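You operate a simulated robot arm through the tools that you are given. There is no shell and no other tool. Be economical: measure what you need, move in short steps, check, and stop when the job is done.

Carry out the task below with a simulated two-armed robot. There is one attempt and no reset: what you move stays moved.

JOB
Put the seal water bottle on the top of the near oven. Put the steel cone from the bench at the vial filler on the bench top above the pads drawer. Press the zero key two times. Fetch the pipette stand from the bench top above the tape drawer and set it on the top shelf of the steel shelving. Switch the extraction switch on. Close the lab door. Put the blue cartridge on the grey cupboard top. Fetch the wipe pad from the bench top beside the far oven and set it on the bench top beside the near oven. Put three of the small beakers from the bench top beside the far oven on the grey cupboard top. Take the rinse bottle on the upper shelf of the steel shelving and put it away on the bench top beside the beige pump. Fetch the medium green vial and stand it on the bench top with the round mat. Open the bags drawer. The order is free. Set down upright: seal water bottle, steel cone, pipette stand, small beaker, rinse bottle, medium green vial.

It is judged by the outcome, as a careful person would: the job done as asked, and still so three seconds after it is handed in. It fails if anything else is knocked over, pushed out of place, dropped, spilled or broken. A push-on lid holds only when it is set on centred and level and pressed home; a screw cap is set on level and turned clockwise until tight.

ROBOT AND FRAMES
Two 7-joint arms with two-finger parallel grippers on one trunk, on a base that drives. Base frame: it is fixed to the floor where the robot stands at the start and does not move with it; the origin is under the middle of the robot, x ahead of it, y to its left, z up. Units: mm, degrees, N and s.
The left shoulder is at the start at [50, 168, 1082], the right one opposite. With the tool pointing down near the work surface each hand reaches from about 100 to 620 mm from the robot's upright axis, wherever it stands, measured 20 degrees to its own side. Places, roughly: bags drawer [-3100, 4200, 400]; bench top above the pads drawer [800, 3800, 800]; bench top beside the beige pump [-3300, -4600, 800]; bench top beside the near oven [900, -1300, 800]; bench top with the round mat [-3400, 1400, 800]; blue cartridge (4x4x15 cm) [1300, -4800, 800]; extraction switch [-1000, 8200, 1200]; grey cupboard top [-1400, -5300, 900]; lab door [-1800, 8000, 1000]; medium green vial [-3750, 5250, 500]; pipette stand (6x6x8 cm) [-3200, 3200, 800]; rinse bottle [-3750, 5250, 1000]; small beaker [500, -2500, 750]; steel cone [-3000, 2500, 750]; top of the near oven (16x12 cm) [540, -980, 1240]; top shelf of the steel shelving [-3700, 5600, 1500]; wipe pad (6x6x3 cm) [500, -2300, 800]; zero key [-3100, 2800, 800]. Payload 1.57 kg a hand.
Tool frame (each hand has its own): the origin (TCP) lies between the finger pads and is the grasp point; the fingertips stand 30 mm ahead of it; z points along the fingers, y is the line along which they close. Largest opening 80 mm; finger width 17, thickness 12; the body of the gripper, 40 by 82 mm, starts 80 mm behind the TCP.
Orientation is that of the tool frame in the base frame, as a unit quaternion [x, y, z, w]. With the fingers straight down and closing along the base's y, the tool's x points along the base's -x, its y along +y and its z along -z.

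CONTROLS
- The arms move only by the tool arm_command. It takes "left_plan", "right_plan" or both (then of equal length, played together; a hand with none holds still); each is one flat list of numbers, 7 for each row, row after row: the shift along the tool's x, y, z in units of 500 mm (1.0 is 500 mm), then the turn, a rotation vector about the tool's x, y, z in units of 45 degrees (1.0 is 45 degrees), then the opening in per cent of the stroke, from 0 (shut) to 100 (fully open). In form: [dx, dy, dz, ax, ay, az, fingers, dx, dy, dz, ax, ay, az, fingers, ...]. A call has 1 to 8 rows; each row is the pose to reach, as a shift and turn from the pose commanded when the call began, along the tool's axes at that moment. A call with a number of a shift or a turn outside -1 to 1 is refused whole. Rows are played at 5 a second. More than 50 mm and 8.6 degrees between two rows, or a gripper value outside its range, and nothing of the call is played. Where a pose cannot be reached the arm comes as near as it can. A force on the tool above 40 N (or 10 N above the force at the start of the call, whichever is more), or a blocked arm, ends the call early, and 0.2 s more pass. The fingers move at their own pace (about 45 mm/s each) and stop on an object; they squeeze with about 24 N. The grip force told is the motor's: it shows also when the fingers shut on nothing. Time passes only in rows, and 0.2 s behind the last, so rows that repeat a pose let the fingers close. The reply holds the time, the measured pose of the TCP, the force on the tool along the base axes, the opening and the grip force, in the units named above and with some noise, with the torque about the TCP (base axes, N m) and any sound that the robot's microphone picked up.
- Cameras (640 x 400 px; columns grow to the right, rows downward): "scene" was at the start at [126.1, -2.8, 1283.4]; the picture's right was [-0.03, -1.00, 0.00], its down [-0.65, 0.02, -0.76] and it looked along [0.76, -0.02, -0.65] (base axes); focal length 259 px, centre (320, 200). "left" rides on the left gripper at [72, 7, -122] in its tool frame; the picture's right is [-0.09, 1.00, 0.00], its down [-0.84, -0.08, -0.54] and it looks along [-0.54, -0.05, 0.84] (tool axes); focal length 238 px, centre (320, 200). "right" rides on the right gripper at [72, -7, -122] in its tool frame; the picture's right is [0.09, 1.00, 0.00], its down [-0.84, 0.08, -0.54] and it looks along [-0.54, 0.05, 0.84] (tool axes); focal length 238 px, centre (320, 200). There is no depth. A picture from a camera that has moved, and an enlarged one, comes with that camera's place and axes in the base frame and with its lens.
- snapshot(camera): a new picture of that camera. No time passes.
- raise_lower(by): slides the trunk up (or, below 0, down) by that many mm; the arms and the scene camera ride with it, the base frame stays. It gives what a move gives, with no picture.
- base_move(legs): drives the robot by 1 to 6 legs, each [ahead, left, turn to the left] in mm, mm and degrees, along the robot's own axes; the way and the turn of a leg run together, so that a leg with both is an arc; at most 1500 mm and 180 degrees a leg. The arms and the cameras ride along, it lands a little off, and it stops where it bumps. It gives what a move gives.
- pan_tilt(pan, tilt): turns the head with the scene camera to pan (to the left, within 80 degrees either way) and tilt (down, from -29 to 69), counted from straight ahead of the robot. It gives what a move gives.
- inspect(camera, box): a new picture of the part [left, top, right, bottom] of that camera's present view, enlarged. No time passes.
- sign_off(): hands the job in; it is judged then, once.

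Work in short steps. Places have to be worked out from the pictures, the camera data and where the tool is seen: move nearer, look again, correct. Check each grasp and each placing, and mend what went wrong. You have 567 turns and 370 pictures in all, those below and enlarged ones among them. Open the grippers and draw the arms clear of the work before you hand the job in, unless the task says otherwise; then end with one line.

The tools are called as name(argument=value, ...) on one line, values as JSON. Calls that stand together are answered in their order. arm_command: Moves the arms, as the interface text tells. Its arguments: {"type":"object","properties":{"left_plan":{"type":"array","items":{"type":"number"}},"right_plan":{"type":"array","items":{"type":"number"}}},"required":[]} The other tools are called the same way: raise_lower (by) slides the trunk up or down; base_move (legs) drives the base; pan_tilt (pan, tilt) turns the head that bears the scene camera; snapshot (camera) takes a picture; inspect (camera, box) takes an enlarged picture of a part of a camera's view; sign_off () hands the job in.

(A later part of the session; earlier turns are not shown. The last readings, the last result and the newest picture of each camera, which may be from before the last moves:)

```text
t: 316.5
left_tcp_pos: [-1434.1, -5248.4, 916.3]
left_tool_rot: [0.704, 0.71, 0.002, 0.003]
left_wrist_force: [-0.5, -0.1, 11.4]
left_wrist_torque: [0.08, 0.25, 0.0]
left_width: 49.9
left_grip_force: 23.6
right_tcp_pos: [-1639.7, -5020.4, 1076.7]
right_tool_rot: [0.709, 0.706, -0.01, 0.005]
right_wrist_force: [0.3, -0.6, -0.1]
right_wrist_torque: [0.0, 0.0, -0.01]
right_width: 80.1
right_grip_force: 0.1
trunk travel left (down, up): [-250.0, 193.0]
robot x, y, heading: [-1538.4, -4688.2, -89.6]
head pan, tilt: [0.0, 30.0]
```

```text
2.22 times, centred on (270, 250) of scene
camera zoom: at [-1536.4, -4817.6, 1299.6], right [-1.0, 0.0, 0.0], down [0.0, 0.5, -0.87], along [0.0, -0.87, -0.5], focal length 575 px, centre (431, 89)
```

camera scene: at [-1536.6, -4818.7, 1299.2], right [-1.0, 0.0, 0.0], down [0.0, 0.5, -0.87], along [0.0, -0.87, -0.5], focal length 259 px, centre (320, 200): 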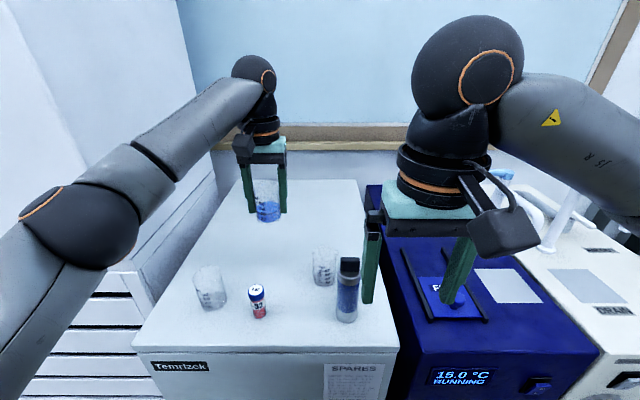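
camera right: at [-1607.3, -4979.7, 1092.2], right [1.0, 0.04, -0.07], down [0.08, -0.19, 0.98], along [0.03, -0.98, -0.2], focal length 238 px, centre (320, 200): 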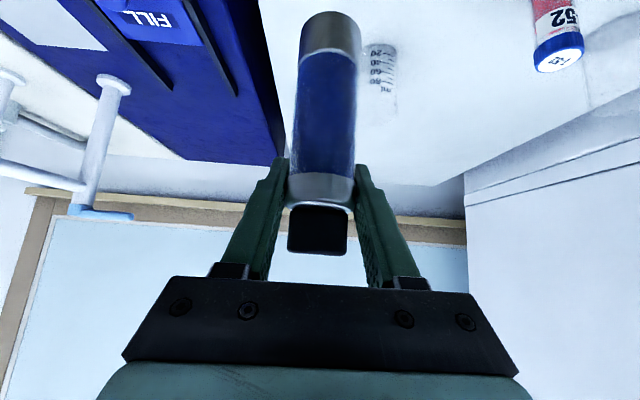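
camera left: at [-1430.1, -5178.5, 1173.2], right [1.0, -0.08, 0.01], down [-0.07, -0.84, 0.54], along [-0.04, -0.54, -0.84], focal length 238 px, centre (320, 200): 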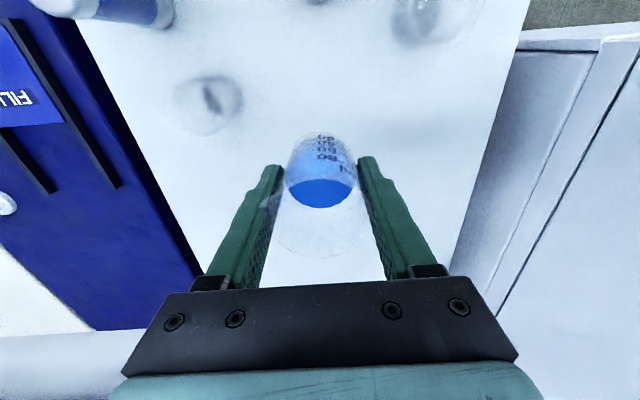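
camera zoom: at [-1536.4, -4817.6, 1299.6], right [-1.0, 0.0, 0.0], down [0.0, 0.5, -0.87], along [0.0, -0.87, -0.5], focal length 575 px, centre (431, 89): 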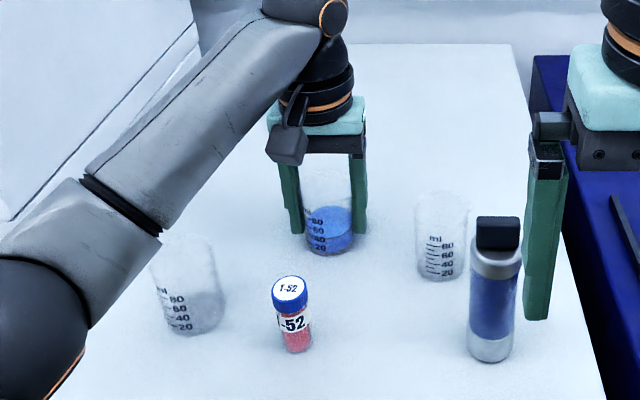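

Contact. Ease, open, rise above the beakers, and retreat.

arm_command(left_plan=[0, 0, -0.003, 0, 0, 0, 30, 0, 0, -0.003, 0, 0, 0, 75, 0, 0, -0.003, 0, 0, 0, 88, 0, 0, -0.003, 0, 0, 0, 88, 0, 0, -0.07, 0, 0, 0, 88, 0, 0, -0.16, 0, 0, 0, 88, 0, 0, -0.25, 0, 0, 0, 88])

arm_command(left_plan=[0.09, 0, 0, 0, 0, 0, 88, 0.18, 0, 0, 0, 0, 0, 88, 0.27, 0, 0, 0, 0, 0, 88, 0.36, 0, 0, 0, 0, 0, 88])

snapshot(camera="scene")

```text
t: 318.1
left_tcp_pos: [-1435.3, -5247.7, 1038.2]
left_tool_rot: [0.703, 0.711, 0.004, 0.002]
left_wrist_force: [-0.6, 0.5, -0.2]
left_wrist_torque: [0.0, -0.03, 0.0]
left_width: 70.3
left_grip_force: 0.1
right_tcp_pos: [-1638.2, -5021.9, 1075.9]
right_tool_rot: [0.708, 0.706, -0.008, 0.005]
right_wrist_force: [-0.1, 0.5, 0.3]
right_wrist_torque: [0.04, 0.0, 0.04]
right_width: 80.0
right_grip_force: 0.0
trunk travel left (down, up): [-250.0, 193.0]
robot x, y, heading: [-1534.2, -4685.4, -89.6]
head pan, tilt: [0.0, 30.0]
```

```text
t: 319.1
left_tcp_pos: [-1436.9, -5070.5, 1039.7]
left_tool_rot: [0.703, 0.711, 0.005, 0.002]
left_wrist_force: [0.1, -0.5, -0.4]
left_wrist_torque: [0.01, 0.02, -0.02]
left_width: 70.2
left_grip_force: 0.0
right_tcp_pos: [-1637.3, -5023.2, 1076.1]
right_tool_rot: [0.708, 0.706, -0.008, 0.004]
right_wrist_force: [0.6, 1.0, -0.2]
right_wrist_torque: [0.0, 0.01, 0.0]
right_width: 79.9
right_grip_force: 0.1
trunk travel left (down, up): [-250.0, 193.0]
robot x, y, heading: [-1537.7, -4688.0, -89.8]
head pan, tilt: [0.0, 30.0]
```

```text
265 pictures are left
camera scene: at [-1536.2, -4818.3, 1299.3], right [-1.0, 0.0, 0.0], down [0.0, 0.5, -0.87], along [0.0, -0.87, -0.5], focal length 259 px, centre (320, 200)
```

scene: 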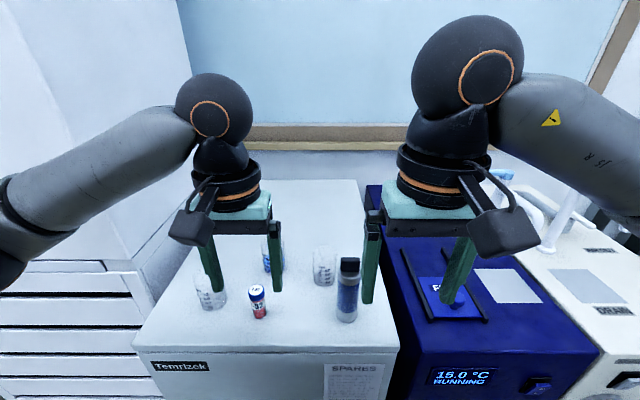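

South-side cupboard work complete. Now head north: back off, turn to face +y, and look along the aisle.

base_move(legs=[[-500, 0, 0], [0, 0, 180]])

pan_tilt(pan=0, tilt=12)

snapshot(camera="scene")

```text
t: 329.3
left_tcp_pos: [-1635.2, -3808.9, 1038.6]
left_tool_rot: [-0.704, 0.71, 0.002, -0.005]
left_wrist_force: [0.5, -1.1, -0.7]
left_wrist_torque: [-0.01, 0.0, -0.01]
left_width: 70.3
left_grip_force: 0.0
right_tcp_pos: [-1436.5, -3860.7, 1075.2]
right_tool_rot: [-0.699, 0.715, 0.005, 0.01]
right_wrist_force: [0.3, -0.1, 0.6]
right_wrist_torque: [-0.02, 0.0, 0.02]
right_width: 80.2
right_grip_force: 0.0
trunk travel left (down, up): [-250.0, 193.0]
robot x, y, heading: [-1540.8, -4195.5, 88.9]
head pan, tilt: [0.0, 30.0]
```

```text
t: 330.1
left_tcp_pos: [-1634.5, -3807.7, 1039.8]
left_tool_rot: [-0.704, 0.71, 0.002, -0.005]
left_wrist_force: [0.8, -0.6, -0.3]
left_wrist_torque: [-0.04, 0.0, 0.02]
left_width: 70.5
left_grip_force: 0.0
right_tcp_pos: [-1435.6, -3861.2, 1076.2]
right_tool_rot: [-0.7, 0.714, 0.004, 0.009]
right_wrist_force: [-0.3, -0.1, -0.2]
right_wrist_torque: [-0.01, 0.0, 0.0]
right_width: 80.1
right_grip_force: 0.0
trunk travel left (down, up): [-250.0, 193.0]
robot x, y, heading: [-1543.1, -4193.5, 89.0]
head pan, tilt: [0.0, 12.0]
```

```text
264 pictures are left
camera scene: at [-1537.2, -4060.6, 1328.3], right [1.0, -0.01, 0.0], down [0.0, -0.21, -0.98], along [0.01, 0.98, -0.21], focal length 259 px, centre (320, 200)
```

scene: 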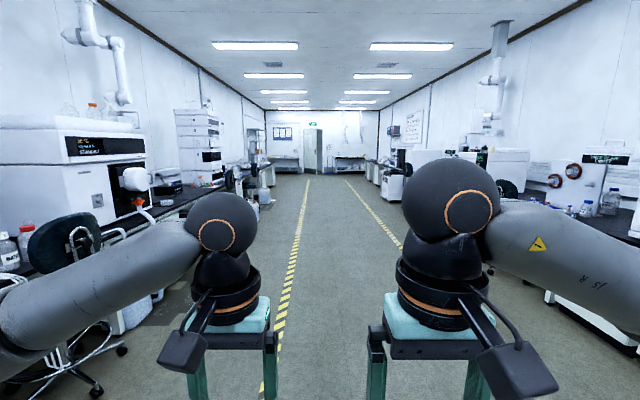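

The aisle is clear. Drive north ~6.9 m toward the vial filler bench.

base_move(legs=[[1500, 0, 1], [1500, 0, 0], [1500, 0, 0], [1500, 0, 0], [700, 0, 0]])

pan_tilt(pan=70, tilt=20)

snapshot(camera="scene")

```text
t: 362.4
left_tcp_pos: [-1695.9, 2951.2, 1039.5]
left_tool_rot: [0.728, -0.685, -0.002, 0.004]
left_wrist_force: [-0.4, -1.7, -0.9]
left_wrist_torque: [-0.01, 0.01, -0.04]
left_width: 70.3
left_grip_force: 0.0
right_tcp_pos: [-1494.4, 2914.3, 1074.4]
right_tool_rot: [0.724, -0.69, -0.005, -0.008]
right_wrist_force: [0.4, -0.4, 0.6]
right_wrist_torque: [0.04, 0.02, -0.02]
right_width: 79.7
right_grip_force: 0.0
trunk travel left (down, up): [-250.0, 193.0]
robot x, y, heading: [-1577.5, 2571.7, 93.0]
head pan, tilt: [0.0, 12.0]
```

```text
t: 363.8
left_tcp_pos: [-1696.2, 2951.8, 1039.2]
left_tool_rot: [0.728, -0.685, -0.003, 0.004]
left_wrist_force: [0.1, -0.2, -0.8]
left_wrist_torque: [0.01, 0.0, -0.01]
left_width: 70.2
left_grip_force: 0.0
right_tcp_pos: [-1493.1, 2914.3, 1076.1]
right_tool_rot: [0.724, -0.69, -0.005, -0.009]
right_wrist_force: [0.1, -0.7, -0.7]
right_wrist_torque: [-0.01, -0.01, -0.01]
right_width: 80.0
right_grip_force: 0.2
trunk travel left (down, up): [-250.0, 193.0]
robot x, y, heading: [-1574.6, 2574.6, 93.1]
head pan, tilt: [70.0, 20.0]
```

```text
263 pictures are left
camera scene: at [-1665.2, 2641.0, 1315.3], right [0.29, 0.96, 0.0], down [0.33, -0.1, -0.94], along [-0.9, 0.27, -0.34], focal length 259 px, centre (320, 200)
```

scene: 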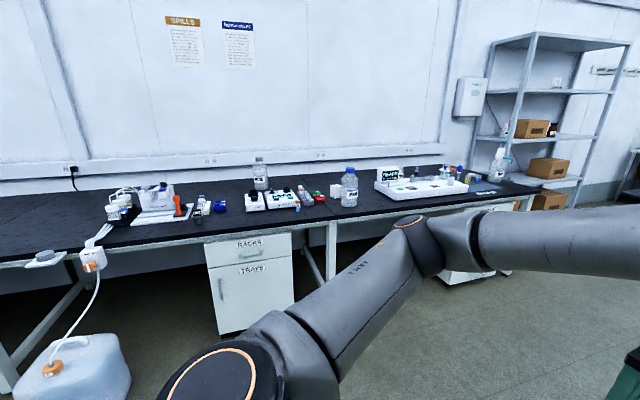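

Turn to face the west bench and approach to look closely at the vial filler area.

base_move(legs=[[0, 0, 87], [500, 0, 0]])

pan_tilt(pan=0, tilt=25)

snapshot(camera="scene")

```text
t: 370.4
left_tcp_pos: [-2450.7, 2486.6, 1038.1]
left_tool_rot: [1.0, -0.007, 0.002, 0.005]
left_wrist_force: [-0.1, 0.1, -0.2]
left_wrist_torque: [-0.04, 0.02, -0.02]
left_width: 70.3
left_grip_force: 0.0
right_tcp_pos: [-2398.9, 2685.1, 1076.0]
right_tool_rot: [1.0, -0.012, -0.009, -0.002]
right_wrist_force: [-0.2, -0.3, -0.1]
right_wrist_torque: [0.02, 0.01, 0.0]
right_width: 79.9
right_grip_force: 0.1
trunk travel left (down, up): [-250.0, 193.0]
robot x, y, heading: [-2064.8, 2578.4, 178.6]
head pan, tilt: [70.0, 20.0]
```

```text
t: 371.8
left_tcp_pos: [-2450.8, 2485.6, 1039.5]
left_tool_rot: [1.0, -0.008, 0.0, 0.004]
left_wrist_force: [-0.3, -0.2, -0.4]
left_wrist_torque: [0.0, -0.03, -0.03]
left_width: 70.3
left_grip_force: 0.2
right_tcp_pos: [-2398.5, 2685.8, 1075.2]
right_tool_rot: [1.0, -0.014, -0.01, -0.003]
right_wrist_force: [0.5, 0.5, 0.4]
right_wrist_torque: [-0.02, 0.01, 0.01]
right_width: 80.0
right_grip_force: 0.0
trunk travel left (down, up): [-250.0, 193.0]
robot x, y, heading: [-2066.2, 2577.2, 178.9]
head pan, tilt: [0.0, 25.0]
```

```text
262 pictures are left
camera scene: at [-2196.8, 2580.4, 1307.2], right [0.02, 1.0, 0.0], down [0.42, -0.01, -0.91], along [-0.91, 0.02, -0.42], focal length 259 px, centre (320, 200)
```

scene: 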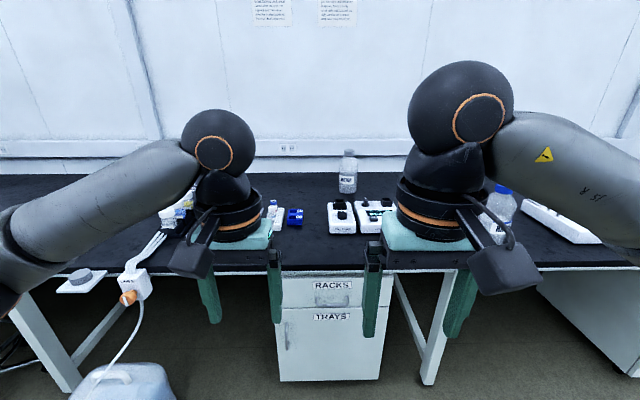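

inspect(camera="scene", box=[260, 140, 420, 250])

snapshot(camera="left")

snapshot(camera="right")

```text
3.64 times, centred on (340, 195) of scene
camera zoom: at [-2196.8, 2580.4, 1307.2], right [0.02, 1.0, 0.0], down [0.42, -0.01, -0.91], along [-0.91, 0.02, -0.42], focal length 940 px, centre (247, 218)
```

zoom: 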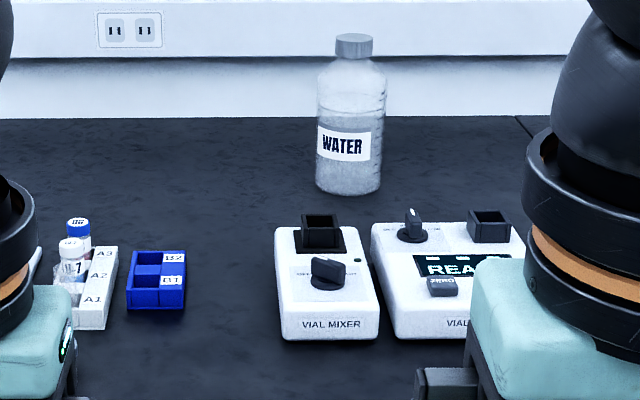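

```text
260 pictures are left
camera left: at [-2380.4, 2481.0, 1161.7], right [-0.11, -0.99, 0.01], down [-0.84, 0.09, 0.54], along [-0.54, 0.05, -0.84], focal length 238 px, centre (320, 200)
```

left: 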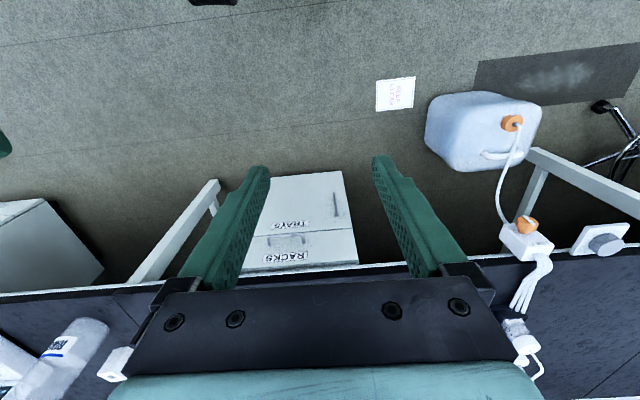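

```text
259 pictures are left
camera right: at [-2324.7, 2688.3, 1196.6], right [0.07, -1.0, -0.01], down [-0.83, -0.06, 0.56], along [-0.56, -0.03, -0.83], focal length 238 px, centre (320, 200)
```

right: 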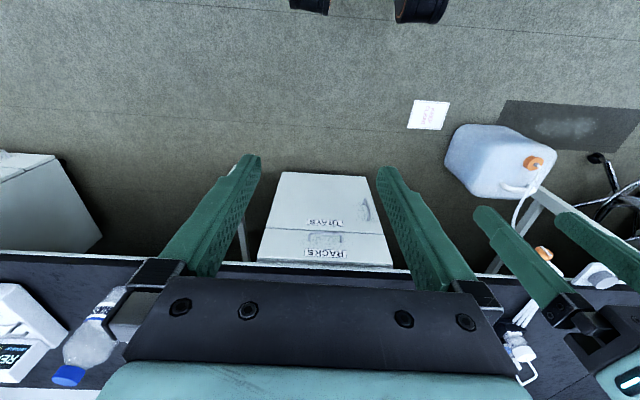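

The hands block the view; spread them outward and look again.

arm_command(left_plan=[0.04, 0.09, 0, 0, 0, 0, 100, 0.08, 0.18, 0, 0, 0, 0, 100, 0.12, 0.27, 0, 0, 0, 0, 100, 0.16, 0.36, 0, 0, 0, 0, 100], right_plan=[0.03, -0.09, 0, 0, 0, 0, 100, 0.06, -0.18, 0, 0, 0, 0, 100, 0.08, -0.27, 0, 0, 0, 0, 100, 0.1, -0.34, 0, 0, 0, 0, 100])

snapshot(camera="scene")

```text
t: 372.8
left_tcp_pos: [-2373.9, 2307.0, 1040.6]
left_tool_rot: [1.0, -0.009, 0.001, 0.005]
left_wrist_force: [0.6, 0.3, -0.8]
left_wrist_torque: [-0.02, 0.02, 0.0]
left_width: 79.9
left_grip_force: 0.1
right_tcp_pos: [-2341.3, 2854.7, 1074.5]
right_tool_rot: [1.0, -0.012, -0.01, -0.002]
right_wrist_force: [0.5, -0.5, 0.0]
right_wrist_torque: [-0.04, -0.01, 0.01]
right_width: 80.2
right_grip_force: 0.0
trunk travel left (down, up): [-250.0, 193.0]
robot x, y, heading: [-2066.7, 2580.1, 178.9]
head pan, tilt: [0.0, 25.0]
```

```text
258 pictures are left
camera scene: at [-2196.0, 2580.4, 1307.3], right [0.02, 1.0, 0.0], down [0.42, -0.01, -0.91], along [-0.91, 0.02, -0.42], focal length 259 px, centre (320, 200)
```

scene: 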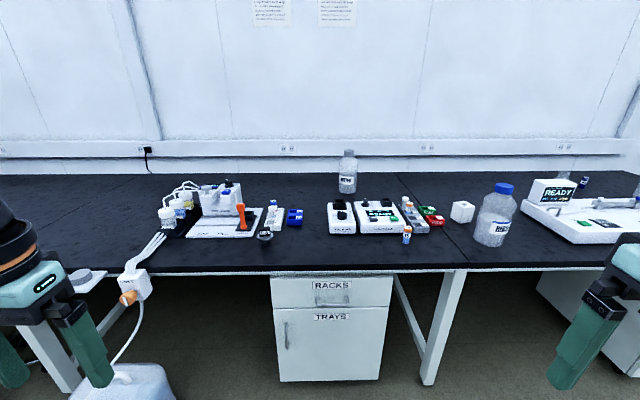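

inspect(camera="scene", box=[140, 160, 310, 265])

inspect(camera="scene", box=[310, 150, 480, 265])

inspect(camera="scene", box=[470, 150, 640, 265])

```text
3.76 times, centred on (225, 212) of scene
camera zoom: at [-2196.0, 2580.4, 1307.3], right [0.02, 1.0, 0.0], down [0.42, -0.01, -0.91], along [-0.91, 0.02, -0.42], focal length 974 px, centre (678, 153)
```

zoom: 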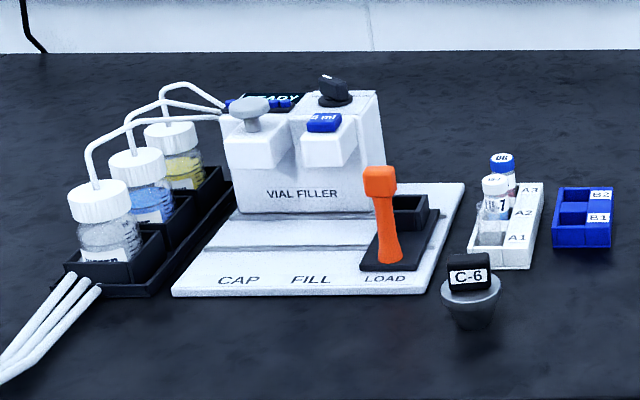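

```text
3.48 times, centred on (395, 208) of scene
camera zoom: at [-2196.0, 2580.4, 1307.3], right [0.02, 1.0, 0.0], down [0.42, -0.01, -0.91], along [-0.91, 0.02, -0.42], focal length 899 px, centre (59, 174)
```

zoom: 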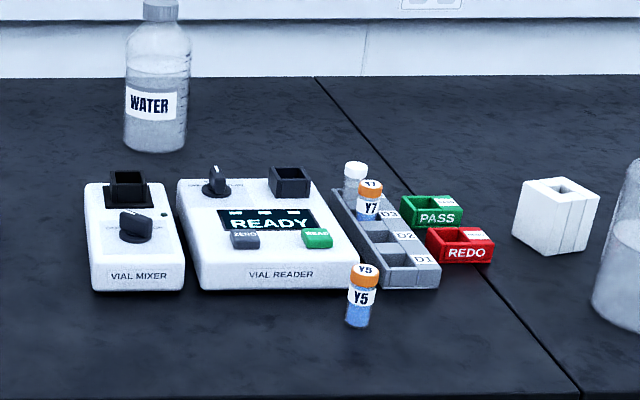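

```text
3.48 times, centred on (555, 208) of scene
camera zoom: at [-2196.0, 2580.4, 1307.3], right [0.02, 1.0, 0.0], down [0.42, -0.01, -0.91], along [-0.91, 0.02, -0.42], focal length 899 px, centre (-497, 174)
```

zoom: 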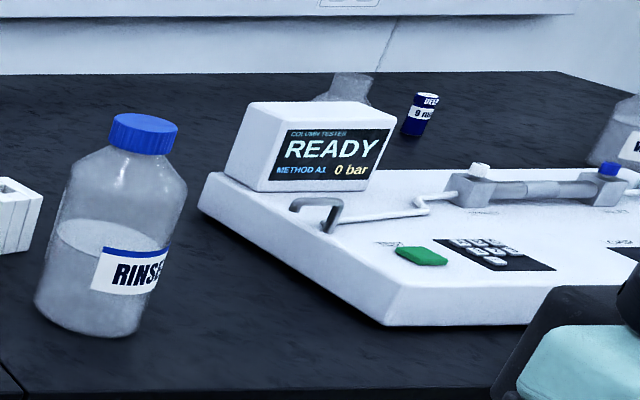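

Found: VIAL READER with ZERO key ≈(−3107,2815), steel cone C‑6 ≈(−3007,2397), pipette stand (white block) ≈(−3254,3268). First the zero key with the right hand: approach the bench.

base_move(legs=[[0, 0, 1.1], [0, 130, 0], [430, 0, 0]])

pan_tilt(pan=-5, tilt=40)

snapshot(camera="scene")

```text
t: 377.2
left_tcp_pos: [-2798.0, 2171.3, 1041.3]
left_tool_rot: [1.0, -0.002, 0.002, 0.005]
left_wrist_force: [-0.1, 0.0, -0.3]
left_wrist_torque: [0.0, -0.01, 0.02]
left_width: 80.1
left_grip_force: 0.0
right_tcp_pos: [-2770.6, 2719.0, 1075.4]
right_tool_rot: [1.0, -0.008, -0.01, -0.003]
right_wrist_force: [0.3, -0.3, 0.0]
right_wrist_torque: [0.0, 0.01, 0.02]
right_width: 80.0
right_grip_force: 0.0
trunk travel left (down, up): [-250.0, 193.0]
robot x, y, heading: [-2487.5, 2445.8, 179.4]
head pan, tilt: [0.0, 25.0]
```

```text
t: 378.0
left_tcp_pos: [-2798.2, 2171.0, 1040.9]
left_tool_rot: [1.0, -0.001, 0.002, 0.004]
left_wrist_force: [-0.6, 0.8, -0.4]
left_wrist_torque: [0.01, 0.06, 0.0]
left_width: 80.1
left_grip_force: 0.0
right_tcp_pos: [-2771.0, 2717.8, 1077.2]
right_tool_rot: [1.0, -0.008, -0.01, -0.002]
right_wrist_force: [-0.1, 0.7, 0.0]
right_wrist_torque: [0.0, 0.03, 0.0]
right_width: 79.8
right_grip_force: 0.1
trunk travel left (down, up): [-250.0, 193.0]
robot x, y, heading: [-2492.3, 2443.6, 179.8]
head pan, tilt: [-5.0, 40.0]
```

```text
254 pictures are left
camera scene: at [-2614.6, 2452.8, 1283.9], right [0.1, 1.0, 0.0], down [0.64, -0.06, -0.77], along [-0.76, 0.07, -0.64], focal length 259 px, centre (320, 200)
```

scene: 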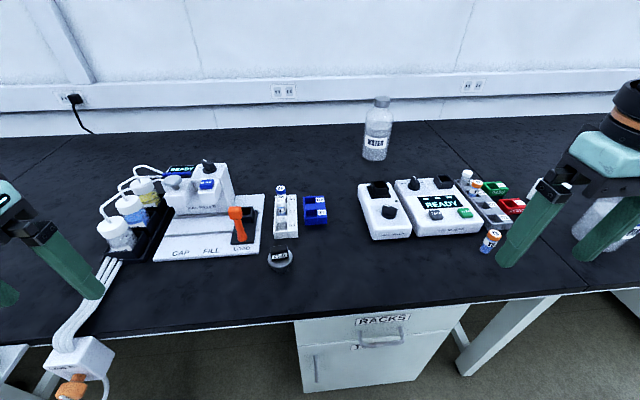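

I moved south (left is −y here); this is right in front of the cone. Inspect it.

inspect(camera="scene", box=[230, 210, 340, 290])

```text
5.00 times, centred on (285, 250) of scene
camera zoom: at [-2614.6, 2452.8, 1283.9], right [0.1, 1.0, 0.0], down [0.64, -0.06, -0.77], along [-0.76, 0.07, -0.64], focal length 1293 px, centre (495, -50)
```

zoom: 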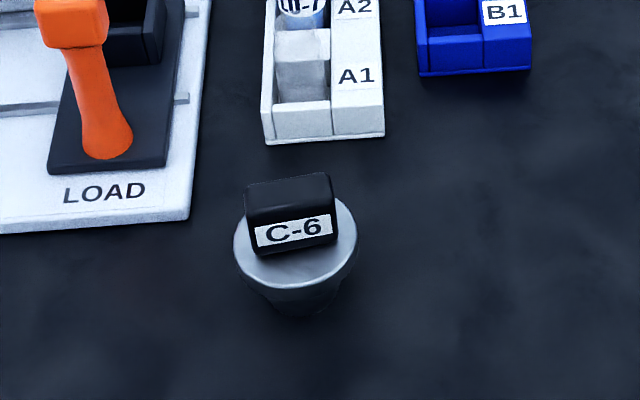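

Cone: ~60 mm top disc with a ~45 mm wide block knob. Bring the left hand above it.

arm_command(left_plan=[-0.05, -0.07, 0, 0, 0, 0, 100, -0.1, -0.14, 0, 0, 0, 0, 100, -0.15, -0.21, 0, 0, 0, 0, 100, -0.22, -0.28, 0, 0, 0, 0, 100, -0.28, -0.35, 0.02, 0, 0, 0, 100, -0.34, -0.41, 0.05, 0, 0, 0, 100, -0.4, -0.455, 0.1, 0, 0, 0, 100, -0.4, -0.455, 0.18, 0, 0, 0, 100])

snapshot(camera="left")

snapshot(camera="scene")

```text
t: 379.8
left_tcp_pos: [-2994.6, 2399.9, 948.8]
left_tool_rot: [1.0, -0.002, 0.0, 0.005]
left_wrist_force: [-0.2, 1.4, 0.6]
left_wrist_torque: [0.01, -0.04, 0.02]
left_width: 79.9
left_grip_force: 0.0
right_tcp_pos: [-2770.1, 2718.4, 1075.2]
right_tool_rot: [1.0, -0.008, -0.01, -0.003]
right_wrist_force: [0.5, 0.0, 0.3]
right_wrist_torque: [0.02, -0.01, -0.02]
right_width: 80.2
right_grip_force: 0.0
trunk travel left (down, up): [-250.0, 193.0]
robot x, y, heading: [-2492.6, 2442.7, 179.8]
head pan, tilt: [-5.0, 40.0]
```

```text
252 pictures are left
camera left: at [-2924.3, 2393.5, 1071.5], right [-0.1, -1.0, 0.01], down [-0.84, 0.09, 0.54], along [-0.54, 0.05, -0.84], focal length 238 px, centre (320, 200)
```

left: 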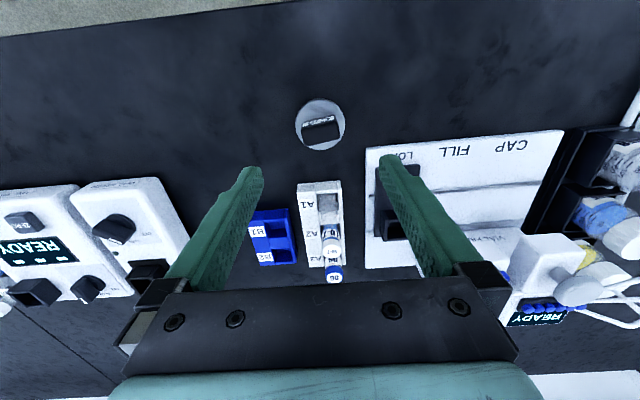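

```text
251 pictures are left
camera scene: at [-2614.7, 2452.6, 1283.9], right [0.1, 1.0, 0.0], down [0.64, -0.06, -0.77], along [-0.76, 0.07, -0.64], focal length 259 px, centre (320, 200)
```

scene: 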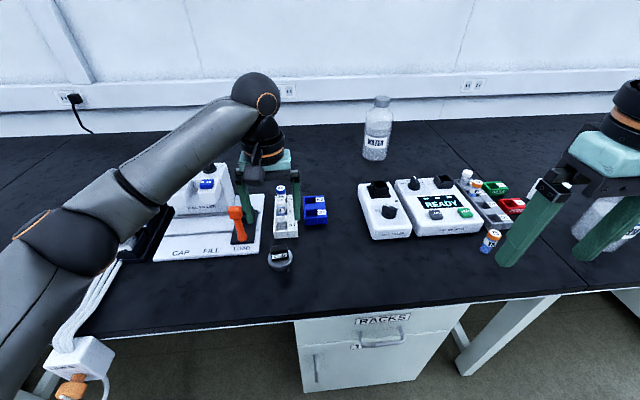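

Cone at ≈(−2998,2399). Lower to TCP 860 and check the knob.

arm_command(left_plan=[0.006, 0, 0.09, 0, 0, 0, 100, 0.006, 0, 0.178, 0, 0, 0, 100])

snapshot(camera="left")

inspect(camera="scene", box=[220, 180, 340, 280])

```text
t: 380.4
left_tcp_pos: [-2990.9, 2394.9, 860.6]
left_tool_rot: [1.0, -0.001, 0.001, 0.004]
left_wrist_force: [-0.6, -0.3, -0.7]
left_wrist_torque: [0.03, -0.04, 0.03]
left_width: 80.0
left_grip_force: 0.1
right_tcp_pos: [-2770.5, 2717.9, 1075.5]
right_tool_rot: [1.0, -0.009, -0.01, -0.002]
right_wrist_force: [0.8, -0.2, 0.6]
right_wrist_torque: [-0.02, 0.0, -0.01]
right_width: 79.8
right_grip_force: 0.2
trunk travel left (down, up): [-250.0, 193.0]
robot x, y, heading: [-2488.2, 2442.9, 179.3]
head pan, tilt: [-5.0, 40.0]
```

```text
250 pictures are left
camera left: at [-2920.0, 2390.7, 983.8], right [-0.1, -1.0, 0.01], down [-0.84, 0.08, 0.54], along [-0.54, 0.04, -0.84], focal length 238 px, centre (320, 200)
```

left: 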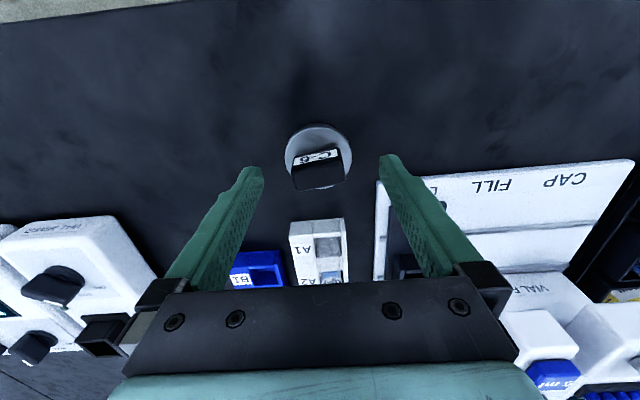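

```text
4.00 times, centred on (280, 230) of scene
camera zoom: at [-2614.7, 2452.8, 1283.9], right [0.1, 1.0, 0.0], down [0.64, -0.06, -0.77], along [-0.76, 0.07, -0.64], focal length 1034 px, centre (480, 80)
```

zoom: 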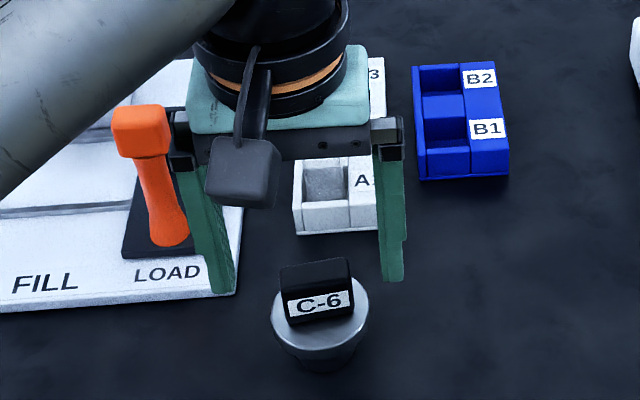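

Cone axis ≈(−3003,2395), disc top ≈791, knob top ≈818. Align yaw −11°, narrow the opening, descend so the tips sit just above the disc.

arm_command(left_plan=[-0.012, 0, 0, 0, 0, -0.13, 72, -0.024, 0, 0.03, 0, 0, -0.25, 72, -0.024, 0, 0.06, 0, 0, -0.25, 72, -0.024, 0, 0.072, 0, 0, -0.25, 72])

snapshot(camera="left")

inspect(camera="scene", box=[220, 180, 340, 280])

```text
t: 381.4
left_tcp_pos: [-3005.9, 2397.3, 824.6]
left_tool_rot: [0.995, 0.098, 0.001, 0.005]
left_wrist_force: [0.3, 0.2, 1.7]
left_wrist_torque: [0.04, -0.01, 0.01]
left_width: 57.5
left_grip_force: 0.1
right_tcp_pos: [-2770.5, 2717.8, 1075.6]
right_tool_rot: [1.0, -0.008, -0.01, -0.003]
right_wrist_force: [0.3, -0.7, -0.7]
right_wrist_torque: [0.01, 0.01, -0.01]
right_width: 80.0
right_grip_force: 0.0
trunk travel left (down, up): [-250.0, 193.0]
robot x, y, heading: [-2494.0, 2444.7, 179.4]
head pan, tilt: [-5.0, 40.0]
```

```text
248 pictures are left
camera left: at [-2934.2, 2405.9, 947.4], right [0.1, -0.99, 0.01], down [-0.84, -0.08, 0.54], along [-0.54, -0.06, -0.84], focal length 238 px, centre (320, 200)
```

left: 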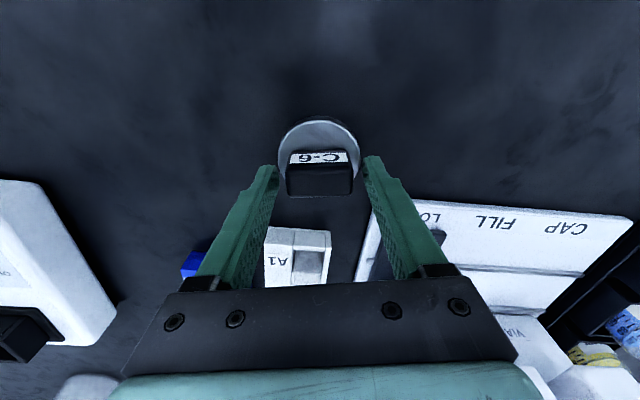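

```text
4.00 times, centred on (280, 230) of scene
camera zoom: at [-2614.4, 2452.8, 1283.9], right [0.1, 1.0, 0.0], down [0.64, -0.06, -0.77], along [-0.76, 0.07, -0.64], focal length 1034 px, centre (480, 80)
```

zoom: 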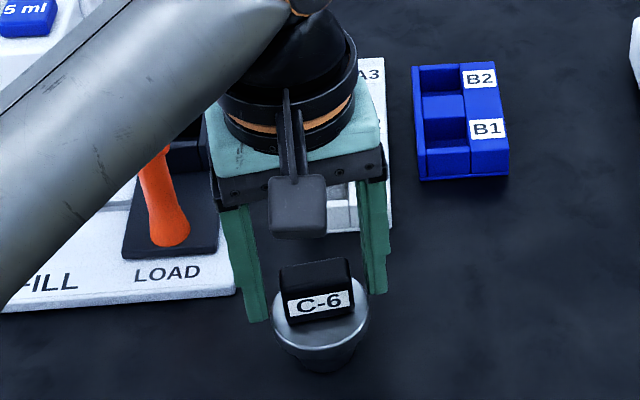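

Aligned. Shift 3 mm back and close.

arm_command(left_plan=[0.006, 0, 0, 0, 0, 0, 72, 0.006, 0, 0, 0, 0, 0, 45, 0.006, 0, 0, 0, 0, 0, 30, 0.006, 0, 0, 0, 0, 0, 30])

arm_command(left_plan=[0, 0, -0.02, 0, 0, 0, 30, 0, 0, -0.06, 0, 0, 0, 30, 0, 0, -0.1, 0, 0, 0, 30])

snapshot(camera="scene")

```text
t: 382.4
left_tcp_pos: [-3003.0, 2398.4, 825.5]
left_tool_rot: [0.995, 0.095, 0.0, 0.004]
left_wrist_force: [0.8, -1.1, 9.3]
left_wrist_torque: [0.17, -0.04, -0.08]
left_width: 40.2
left_grip_force: 23.7
right_tcp_pos: [-2769.3, 2719.5, 1075.2]
right_tool_rot: [1.0, -0.009, -0.01, -0.003]
right_wrist_force: [-0.3, 0.6, -0.2]
right_wrist_torque: [0.02, 0.0, -0.02]
right_width: 79.9
right_grip_force: 0.1
trunk travel left (down, up): [-250.0, 193.0]
robot x, y, heading: [-2489.9, 2443.8, 179.5]
head pan, tilt: [-5.0, 40.0]
```

```text
t: 383.2
left_tcp_pos: [-3001.5, 2398.1, 872.9]
left_tool_rot: [0.995, 0.097, 0.001, 0.004]
left_wrist_force: [0.3, 0.0, -2.7]
left_wrist_torque: [0.0, 0.04, -0.03]
left_width: 40.1
left_grip_force: 23.8
right_tcp_pos: [-2770.0, 2717.8, 1074.8]
right_tool_rot: [1.0, -0.008, -0.01, -0.002]
right_wrist_force: [0.0, -0.7, -0.3]
right_wrist_torque: [0.0, 0.0, 0.03]
right_width: 80.1
right_grip_force: 0.1
trunk travel left (down, up): [-250.0, 193.0]
robot x, y, heading: [-2489.3, 2446.9, 179.4]
head pan, tilt: [-5.0, 40.0]
```

```text
246 pictures are left
camera scene: at [-2614.6, 2452.8, 1283.8], right [0.1, 1.0, 0.0], down [0.64, -0.06, -0.77], along [-0.76, 0.07, -0.64], focal length 259 px, centre (320, 200)
```

scene: 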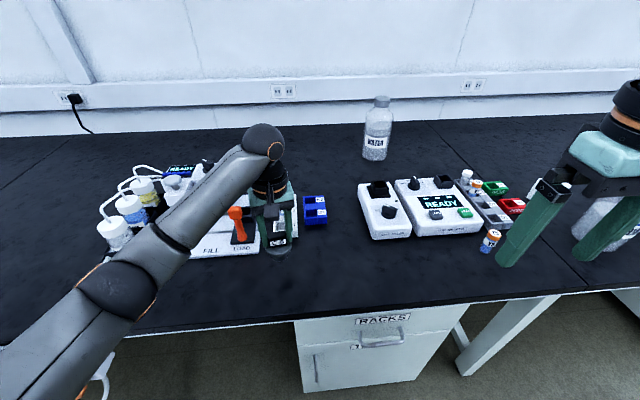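

Cone lifted. Raise and retract it; then use the right hand on the zero key.

arm_command(left_plan=[0, 0, -0.08, 0, 0, 0, 30, 0.03, 0, -0.15, 0, 0, 0, 30, 0.1, 0, -0.2, 0, 0, 0, 30, 0.18, 0, -0.2, 0, 0, 0, 30, 0.25, 0, -0.2, 0, 0, 0.0, 30])

base_move(legs=[[0, -260, 0.5], [-10, 0, 0]])

pan_tilt(pan=-5, tilt=40)

snapshot(camera="scene")

```text
t: 384.4
left_tcp_pos: [-2879.8, 2423.7, 972.2]
left_tool_rot: [0.995, 0.097, 0.001, 0.005]
left_wrist_force: [-1.0, -0.4, -2.5]
left_wrist_torque: [-0.04, 0.01, 0.03]
left_width: 39.7
left_grip_force: 24.2
right_tcp_pos: [-2770.4, 2717.4, 1075.1]
right_tool_rot: [1.0, -0.009, -0.009, -0.003]
right_wrist_force: [-0.3, -0.3, -0.1]
right_wrist_torque: [0.0, -0.02, 0.01]
right_width: 79.9
right_grip_force: 0.0
trunk travel left (down, up): [-250.0, 193.0]
robot x, y, heading: [-2489.3, 2443.5, 179.3]
head pan, tilt: [-5.0, 40.0]
```

```text
t: 387.6
left_tcp_pos: [-2868.5, 2676.6, 971.2]
left_tool_rot: [0.995, 0.101, 0.001, 0.004]
left_wrist_force: [-0.6, 0.7, -1.7]
left_wrist_torque: [-0.02, 0.01, 0.01]
left_width: 39.6
left_grip_force: 23.8
right_tcp_pos: [-2761.7, 2972.3, 1076.0]
right_tool_rot: [1.0, -0.003, -0.009, -0.002]
right_wrist_force: [-0.1, -0.5, 0.6]
right_wrist_torque: [-0.01, 0.0, 0.02]
right_width: 80.3
right_grip_force: 0.1
trunk travel left (down, up): [-250.0, 193.0]
robot x, y, heading: [-2481.7, 2703.9, -179.8]
head pan, tilt: [-5.0, 40.0]
```

```text
t: 388.2
left_tcp_pos: [-2868.7, 2676.8, 971.0]
left_tool_rot: [0.995, 0.102, 0.001, 0.004]
left_wrist_force: [-0.2, 0.3, -1.7]
left_wrist_torque: [0.01, 0.02, 0.03]
left_width: 39.6
left_grip_force: 23.9
right_tcp_pos: [-2762.9, 2973.2, 1075.2]
right_tool_rot: [1.0, -0.003, -0.01, -0.003]
right_wrist_force: [-0.3, -0.9, 0.3]
right_wrist_torque: [0.02, 0.02, 0.01]
right_width: 80.0
right_grip_force: 0.2
trunk travel left (down, up): [-250.0, 193.0]
robot x, y, heading: [-2480.0, 2702.3, -180.1]
head pan, tilt: [-5.0, 40.0]
```

```text
245 pictures are left
camera scene: at [-2603.6, 2709.4, 1283.9], right [0.09, 1.0, 0.0], down [0.64, -0.06, -0.77], along [-0.76, 0.07, -0.64], focal length 259 px, centre (320, 200)
```

scene: 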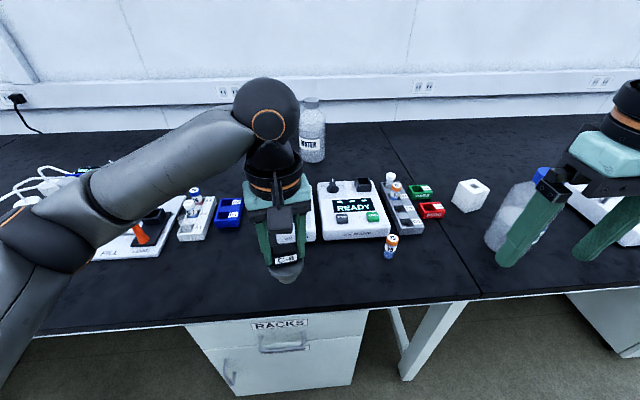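

inspect(camera="scene", box=[305, 165, 455, 265])

```text
4.00 times, centred on (380, 215) of scene
camera zoom: at [-2603.6, 2709.4, 1283.9], right [0.09, 1.0, 0.0], down [0.64, -0.06, -0.77], along [-0.76, 0.07, -0.64], focal length 1034 px, centre (80, 140)
```

zoom: 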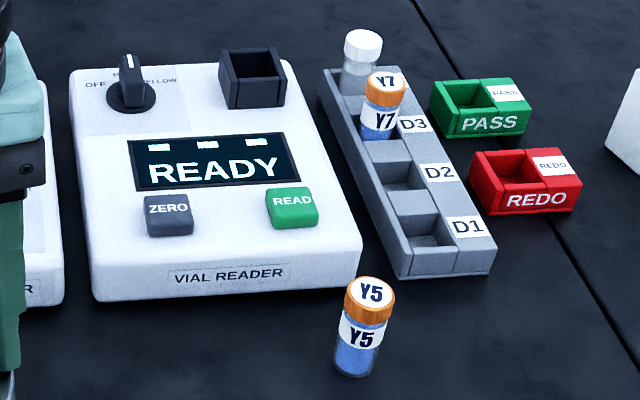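

Zero key ≈(−3100,2815), z≈800. Move the left hand aside, and bring the right hand (closed) above the key.

arm_command(left_plan=[0.03, 0.07, 0, 0, 0, 0, 30, 0.06, 0.14, 0, 0, 0, 0, 30, 0.08, 0.2, 0, 0, 0, 0, 30])

arm_command(right_plan=[-0.08, 0.04, 0.02, 0, 0, 0, 0, -0.16, 0.08, 0.04, 0, 0, 0, 0, -0.24, 0.12, 0.06, 0, 0, 0, 0, -0.32, 0.16, 0.08, 0, 0, 0, 0, -0.4, 0.2, 0.1, 0, 0, 0, 0, -0.48, 0.24, 0.12, 0, 0, 0, 0, -0.56, 0.28, 0.15, 0, 0, 0, 0, -0.62, 0.31, 0.19, 0, 0, 0, 0])

snapshot(camera="right")

snapshot(camera="scene")

```text
t: 389.0
left_tcp_pos: [-2809.0, 2583.5, 972.7]
left_tool_rot: [0.995, 0.103, 0.001, 0.004]
left_wrist_force: [0.3, -0.8, -1.6]
left_wrist_torque: [0.0, -0.02, 0.01]
left_width: 39.7
left_grip_force: 23.5
right_tcp_pos: [-2762.4, 2973.2, 1075.9]
right_tool_rot: [1.0, -0.002, -0.01, -0.002]
right_wrist_force: [-0.4, -0.3, 0.6]
right_wrist_torque: [-0.03, -0.01, 0.02]
right_width: 80.1
right_grip_force: 0.1
trunk travel left (down, up): [-250.0, 193.0]
robot x, y, heading: [-2480.9, 2702.9, -179.9]
head pan, tilt: [-5.0, 40.0]
```

```text
t: 390.8
left_tcp_pos: [-2809.3, 2583.4, 972.5]
left_tool_rot: [0.995, 0.102, 0.001, 0.005]
left_wrist_force: [0.2, 0.6, -1.7]
left_wrist_torque: [-0.02, -0.01, -0.02]
left_width: 39.4
left_grip_force: 24.3
right_tcp_pos: [-3076.0, 2814.8, 983.5]
right_tool_rot: [1.0, -0.001, -0.011, -0.003]
right_wrist_force: [-0.4, 0.3, -0.8]
right_wrist_torque: [0.0, -0.06, -0.01]
right_width: 0.0
right_grip_force: 20.8
trunk travel left (down, up): [-250.0, 193.0]
robot x, y, heading: [-2479.1, 2699.9, -179.6]
head pan, tilt: [-5.0, 40.0]
```

```text
243 pictures are left
camera right: at [-3002.4, 2820.4, 1103.3], right [0.09, -1.0, -0.01], down [-0.83, -0.08, 0.56], along [-0.56, -0.04, -0.83], focal length 238 px, centre (320, 200)
```

right: 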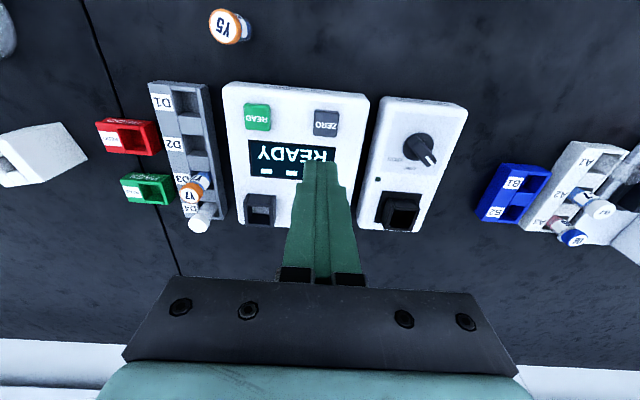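

```text
242 pictures are left
camera scene: at [-2603.8, 2708.9, 1283.8], right [0.09, 1.0, 0.0], down [0.64, -0.05, -0.77], along [-0.76, 0.07, -0.64], focal length 259 px, centre (320, 200)
```

scene: 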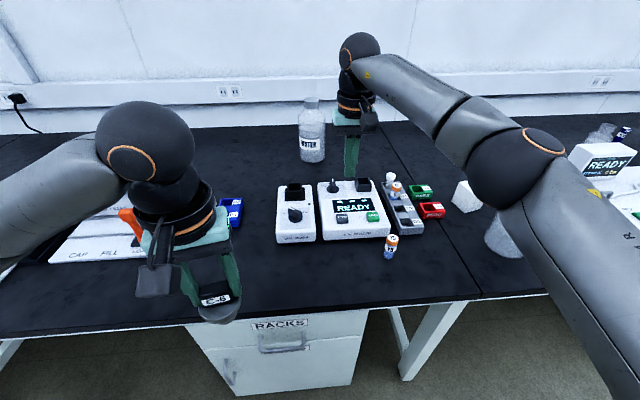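

Key at ≈(−3083,2810,815). Align and descend to just above it.

arm_command(right_plan=[-0.014, 0.01, 0.06, 0, 0, 0, 0, -0.014, 0.01, 0.14, 0, 0, 0, 0, -0.014, 0.01, 0.214, 0, 0, 0, 0])

snapshot(camera="right")

inspect(camera="scene", box=[305, 165, 415, 245])

```text
t: 391.6
left_tcp_pos: [-2809.5, 2584.2, 972.1]
left_tool_rot: [0.995, 0.101, 0.001, 0.005]
left_wrist_force: [-0.1, 0.4, -1.2]
left_wrist_torque: [0.03, 0.02, -0.02]
left_width: 39.8
left_grip_force: 24.0
right_tcp_pos: [-3087.3, 2814.9, 879.0]
right_tool_rot: [1.0, -0.002, -0.009, -0.003]
right_wrist_force: [-0.3, -0.9, -0.2]
right_wrist_torque: [0.03, 0.0, 0.04]
right_width: 0.0
right_grip_force: 22.0
trunk travel left (down, up): [-250.0, 193.0]
robot x, y, heading: [-2482.4, 2705.5, -179.8]
head pan, tilt: [-5.0, 40.0]
```

```text
241 pictures are left
camera right: at [-3012.9, 2819.1, 998.8], right [0.09, -1.0, -0.01], down [-0.83, -0.08, 0.56], along [-0.56, -0.04, -0.83], focal length 238 px, centre (320, 200)
```

right: 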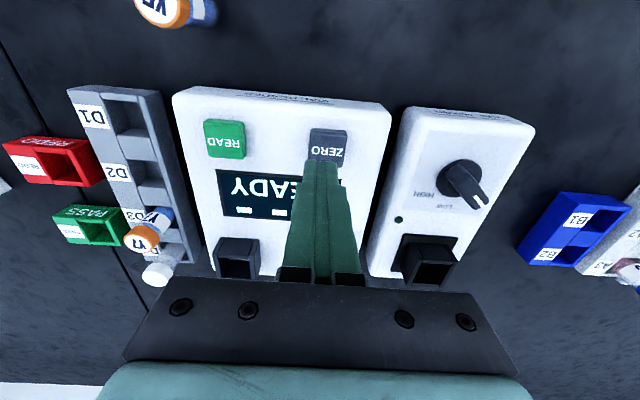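

```text
5.00 times, centred on (360, 205) of scene
camera zoom: at [-2603.8, 2709.5, 1283.9], right [0.09, 1.0, 0.0], down [0.64, -0.06, -0.77], along [-0.76, 0.07, -0.64], focal length 1293 px, centre (120, 175)
```

zoom: 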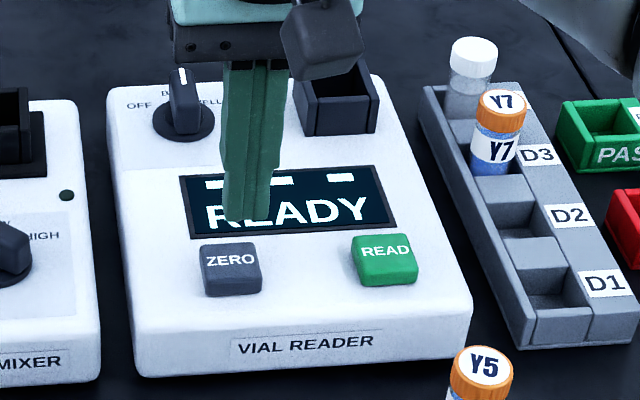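

Adjust 5 mm and go down to just above the key, then press gently.

arm_command(right_plan=[0.01, 0.01, 0.03, 0, 0, 0, 0, 0.01, 0.01, 0.056, 0, 0, 0, 0])

inspect(camera="scene", box=[305, 165, 415, 245])

```text
t: 392.2
left_tcp_pos: [-2808.4, 2584.0, 973.1]
left_tool_rot: [0.995, 0.102, 0.0, 0.005]
left_wrist_force: [-0.4, -0.4, -2.5]
left_wrist_torque: [0.01, 0.04, 0.0]
left_width: 39.5
left_grip_force: 24.2
right_tcp_pos: [-3082.3, 2811.1, 850.2]
right_tool_rot: [1.0, -0.003, -0.01, -0.003]
right_wrist_force: [-0.4, -0.9, -0.5]
right_wrist_torque: [0.02, 0.01, -0.03]
right_width: 0.1
right_grip_force: 21.1
trunk travel left (down, up): [-250.0, 193.0]
robot x, y, heading: [-2478.8, 2705.4, -180.0]
head pan, tilt: [-5.0, 40.0]
```

```text
5.00 times, centred on (360, 205) of scene
camera zoom: at [-2603.7, 2709.4, 1283.9], right [0.09, 1.0, 0.0], down [0.64, -0.06, -0.77], along [-0.76, 0.07, -0.64], focal length 1293 px, centre (120, 175)
```

zoom: 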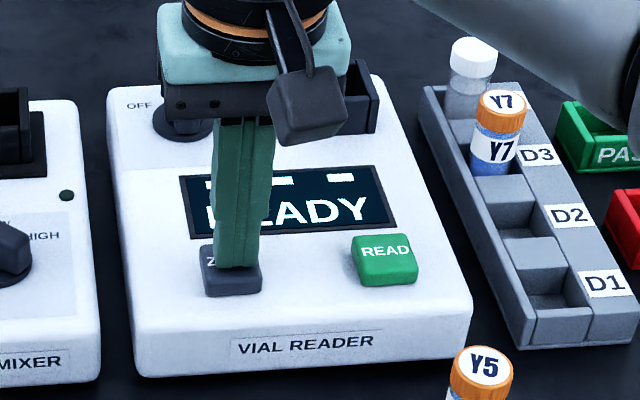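

Tip is over the key. Press in small steps.

arm_command(right_plan=[0, 0.004, 0.008, 0, 0, 0, 0, 0, 0.004, 0.014, 0, 0, 0, 0, 0, 0.004, 0.018, 0, 0, 0, 0])

inspect(camera="scene", box=[305, 165, 415, 245])

```text
t: 393.0
left_tcp_pos: [-2809.0, 2584.4, 972.6]
left_tool_rot: [0.995, 0.102, 0.001, 0.005]
left_wrist_force: [0.0, -0.7, -1.7]
left_wrist_torque: [0.01, 0.01, 0.0]
left_width: 39.4
left_grip_force: 23.7
right_tcp_pos: [-3080.4, 2808.7, 841.4]
right_tool_rot: [1.0, -0.003, -0.011, -0.002]
right_wrist_force: [-4.0, 1.5, 8.3]
right_wrist_torque: [0.05, 0.01, -0.01]
right_width: 0.0
right_grip_force: 21.5
trunk travel left (down, up): [-250.0, 193.0]
robot x, y, heading: [-2480.0, 2703.8, -180.2]
head pan, tilt: [-5.0, 40.0]
heard: click
```

```text
5.00 times, centred on (360, 205) of scene
camera zoom: at [-2603.1, 2709.3, 1284.1], right [0.09, 1.0, 0.0], down [0.64, -0.05, -0.77], along [-0.76, 0.07, -0.64], focal length 1293 px, centre (120, 175)
```

zoom: 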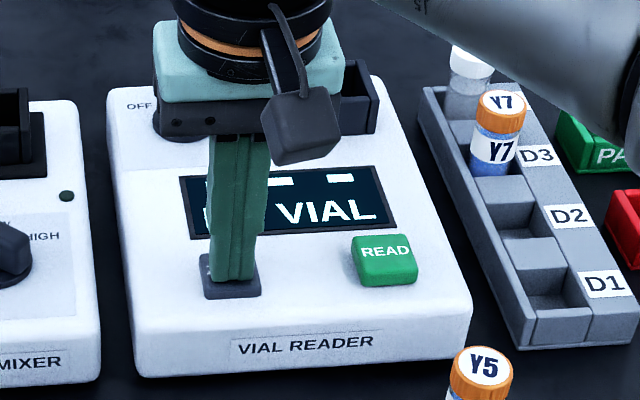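

One click heard; the display changed. Lift off fully, wait, and press once more.

arm_command(right_plan=[0, 0, -0.03, 0, 0, 0, 0, 0, 0, -0.05, 0, 0, 0, 0, 0, 0, -0.05, 0, 0, 0, 0])

inspect(camera="scene", box=[305, 165, 415, 245])

```text
t: 393.8
left_tcp_pos: [-2809.1, 2583.5, 971.9]
left_tool_rot: [0.995, 0.102, 0.001, 0.004]
left_wrist_force: [0.4, 0.7, -1.7]
left_wrist_torque: [0.02, -0.01, -0.01]
left_width: 39.6
left_grip_force: 24.3
right_tcp_pos: [-3079.3, 2808.3, 867.4]
right_tool_rot: [1.0, -0.002, -0.01, -0.004]
right_wrist_force: [-0.7, 1.9, 0.4]
right_wrist_torque: [0.01, -0.04, -0.01]
right_width: 0.0
right_grip_force: 21.2
trunk travel left (down, up): [-250.0, 193.0]
robot x, y, heading: [-2479.7, 2707.0, -179.9]
head pan, tilt: [-5.0, 40.0]
```

```text
5.00 times, centred on (360, 205) of scene
camera zoom: at [-2603.6, 2709.4, 1283.8], right [0.09, 1.0, 0.0], down [0.64, -0.06, -0.77], along [-0.76, 0.07, -0.64], focal length 1293 px, centre (120, 175)
```

zoom: 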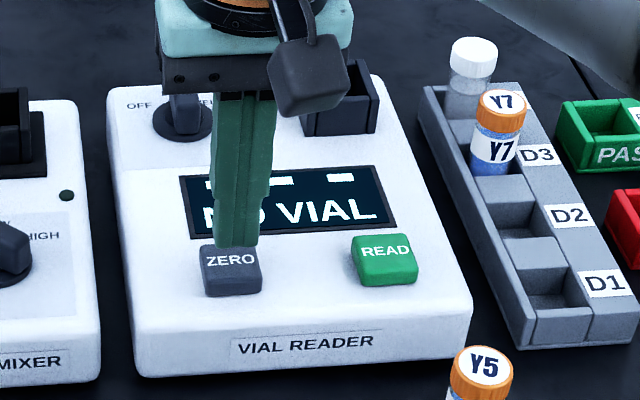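

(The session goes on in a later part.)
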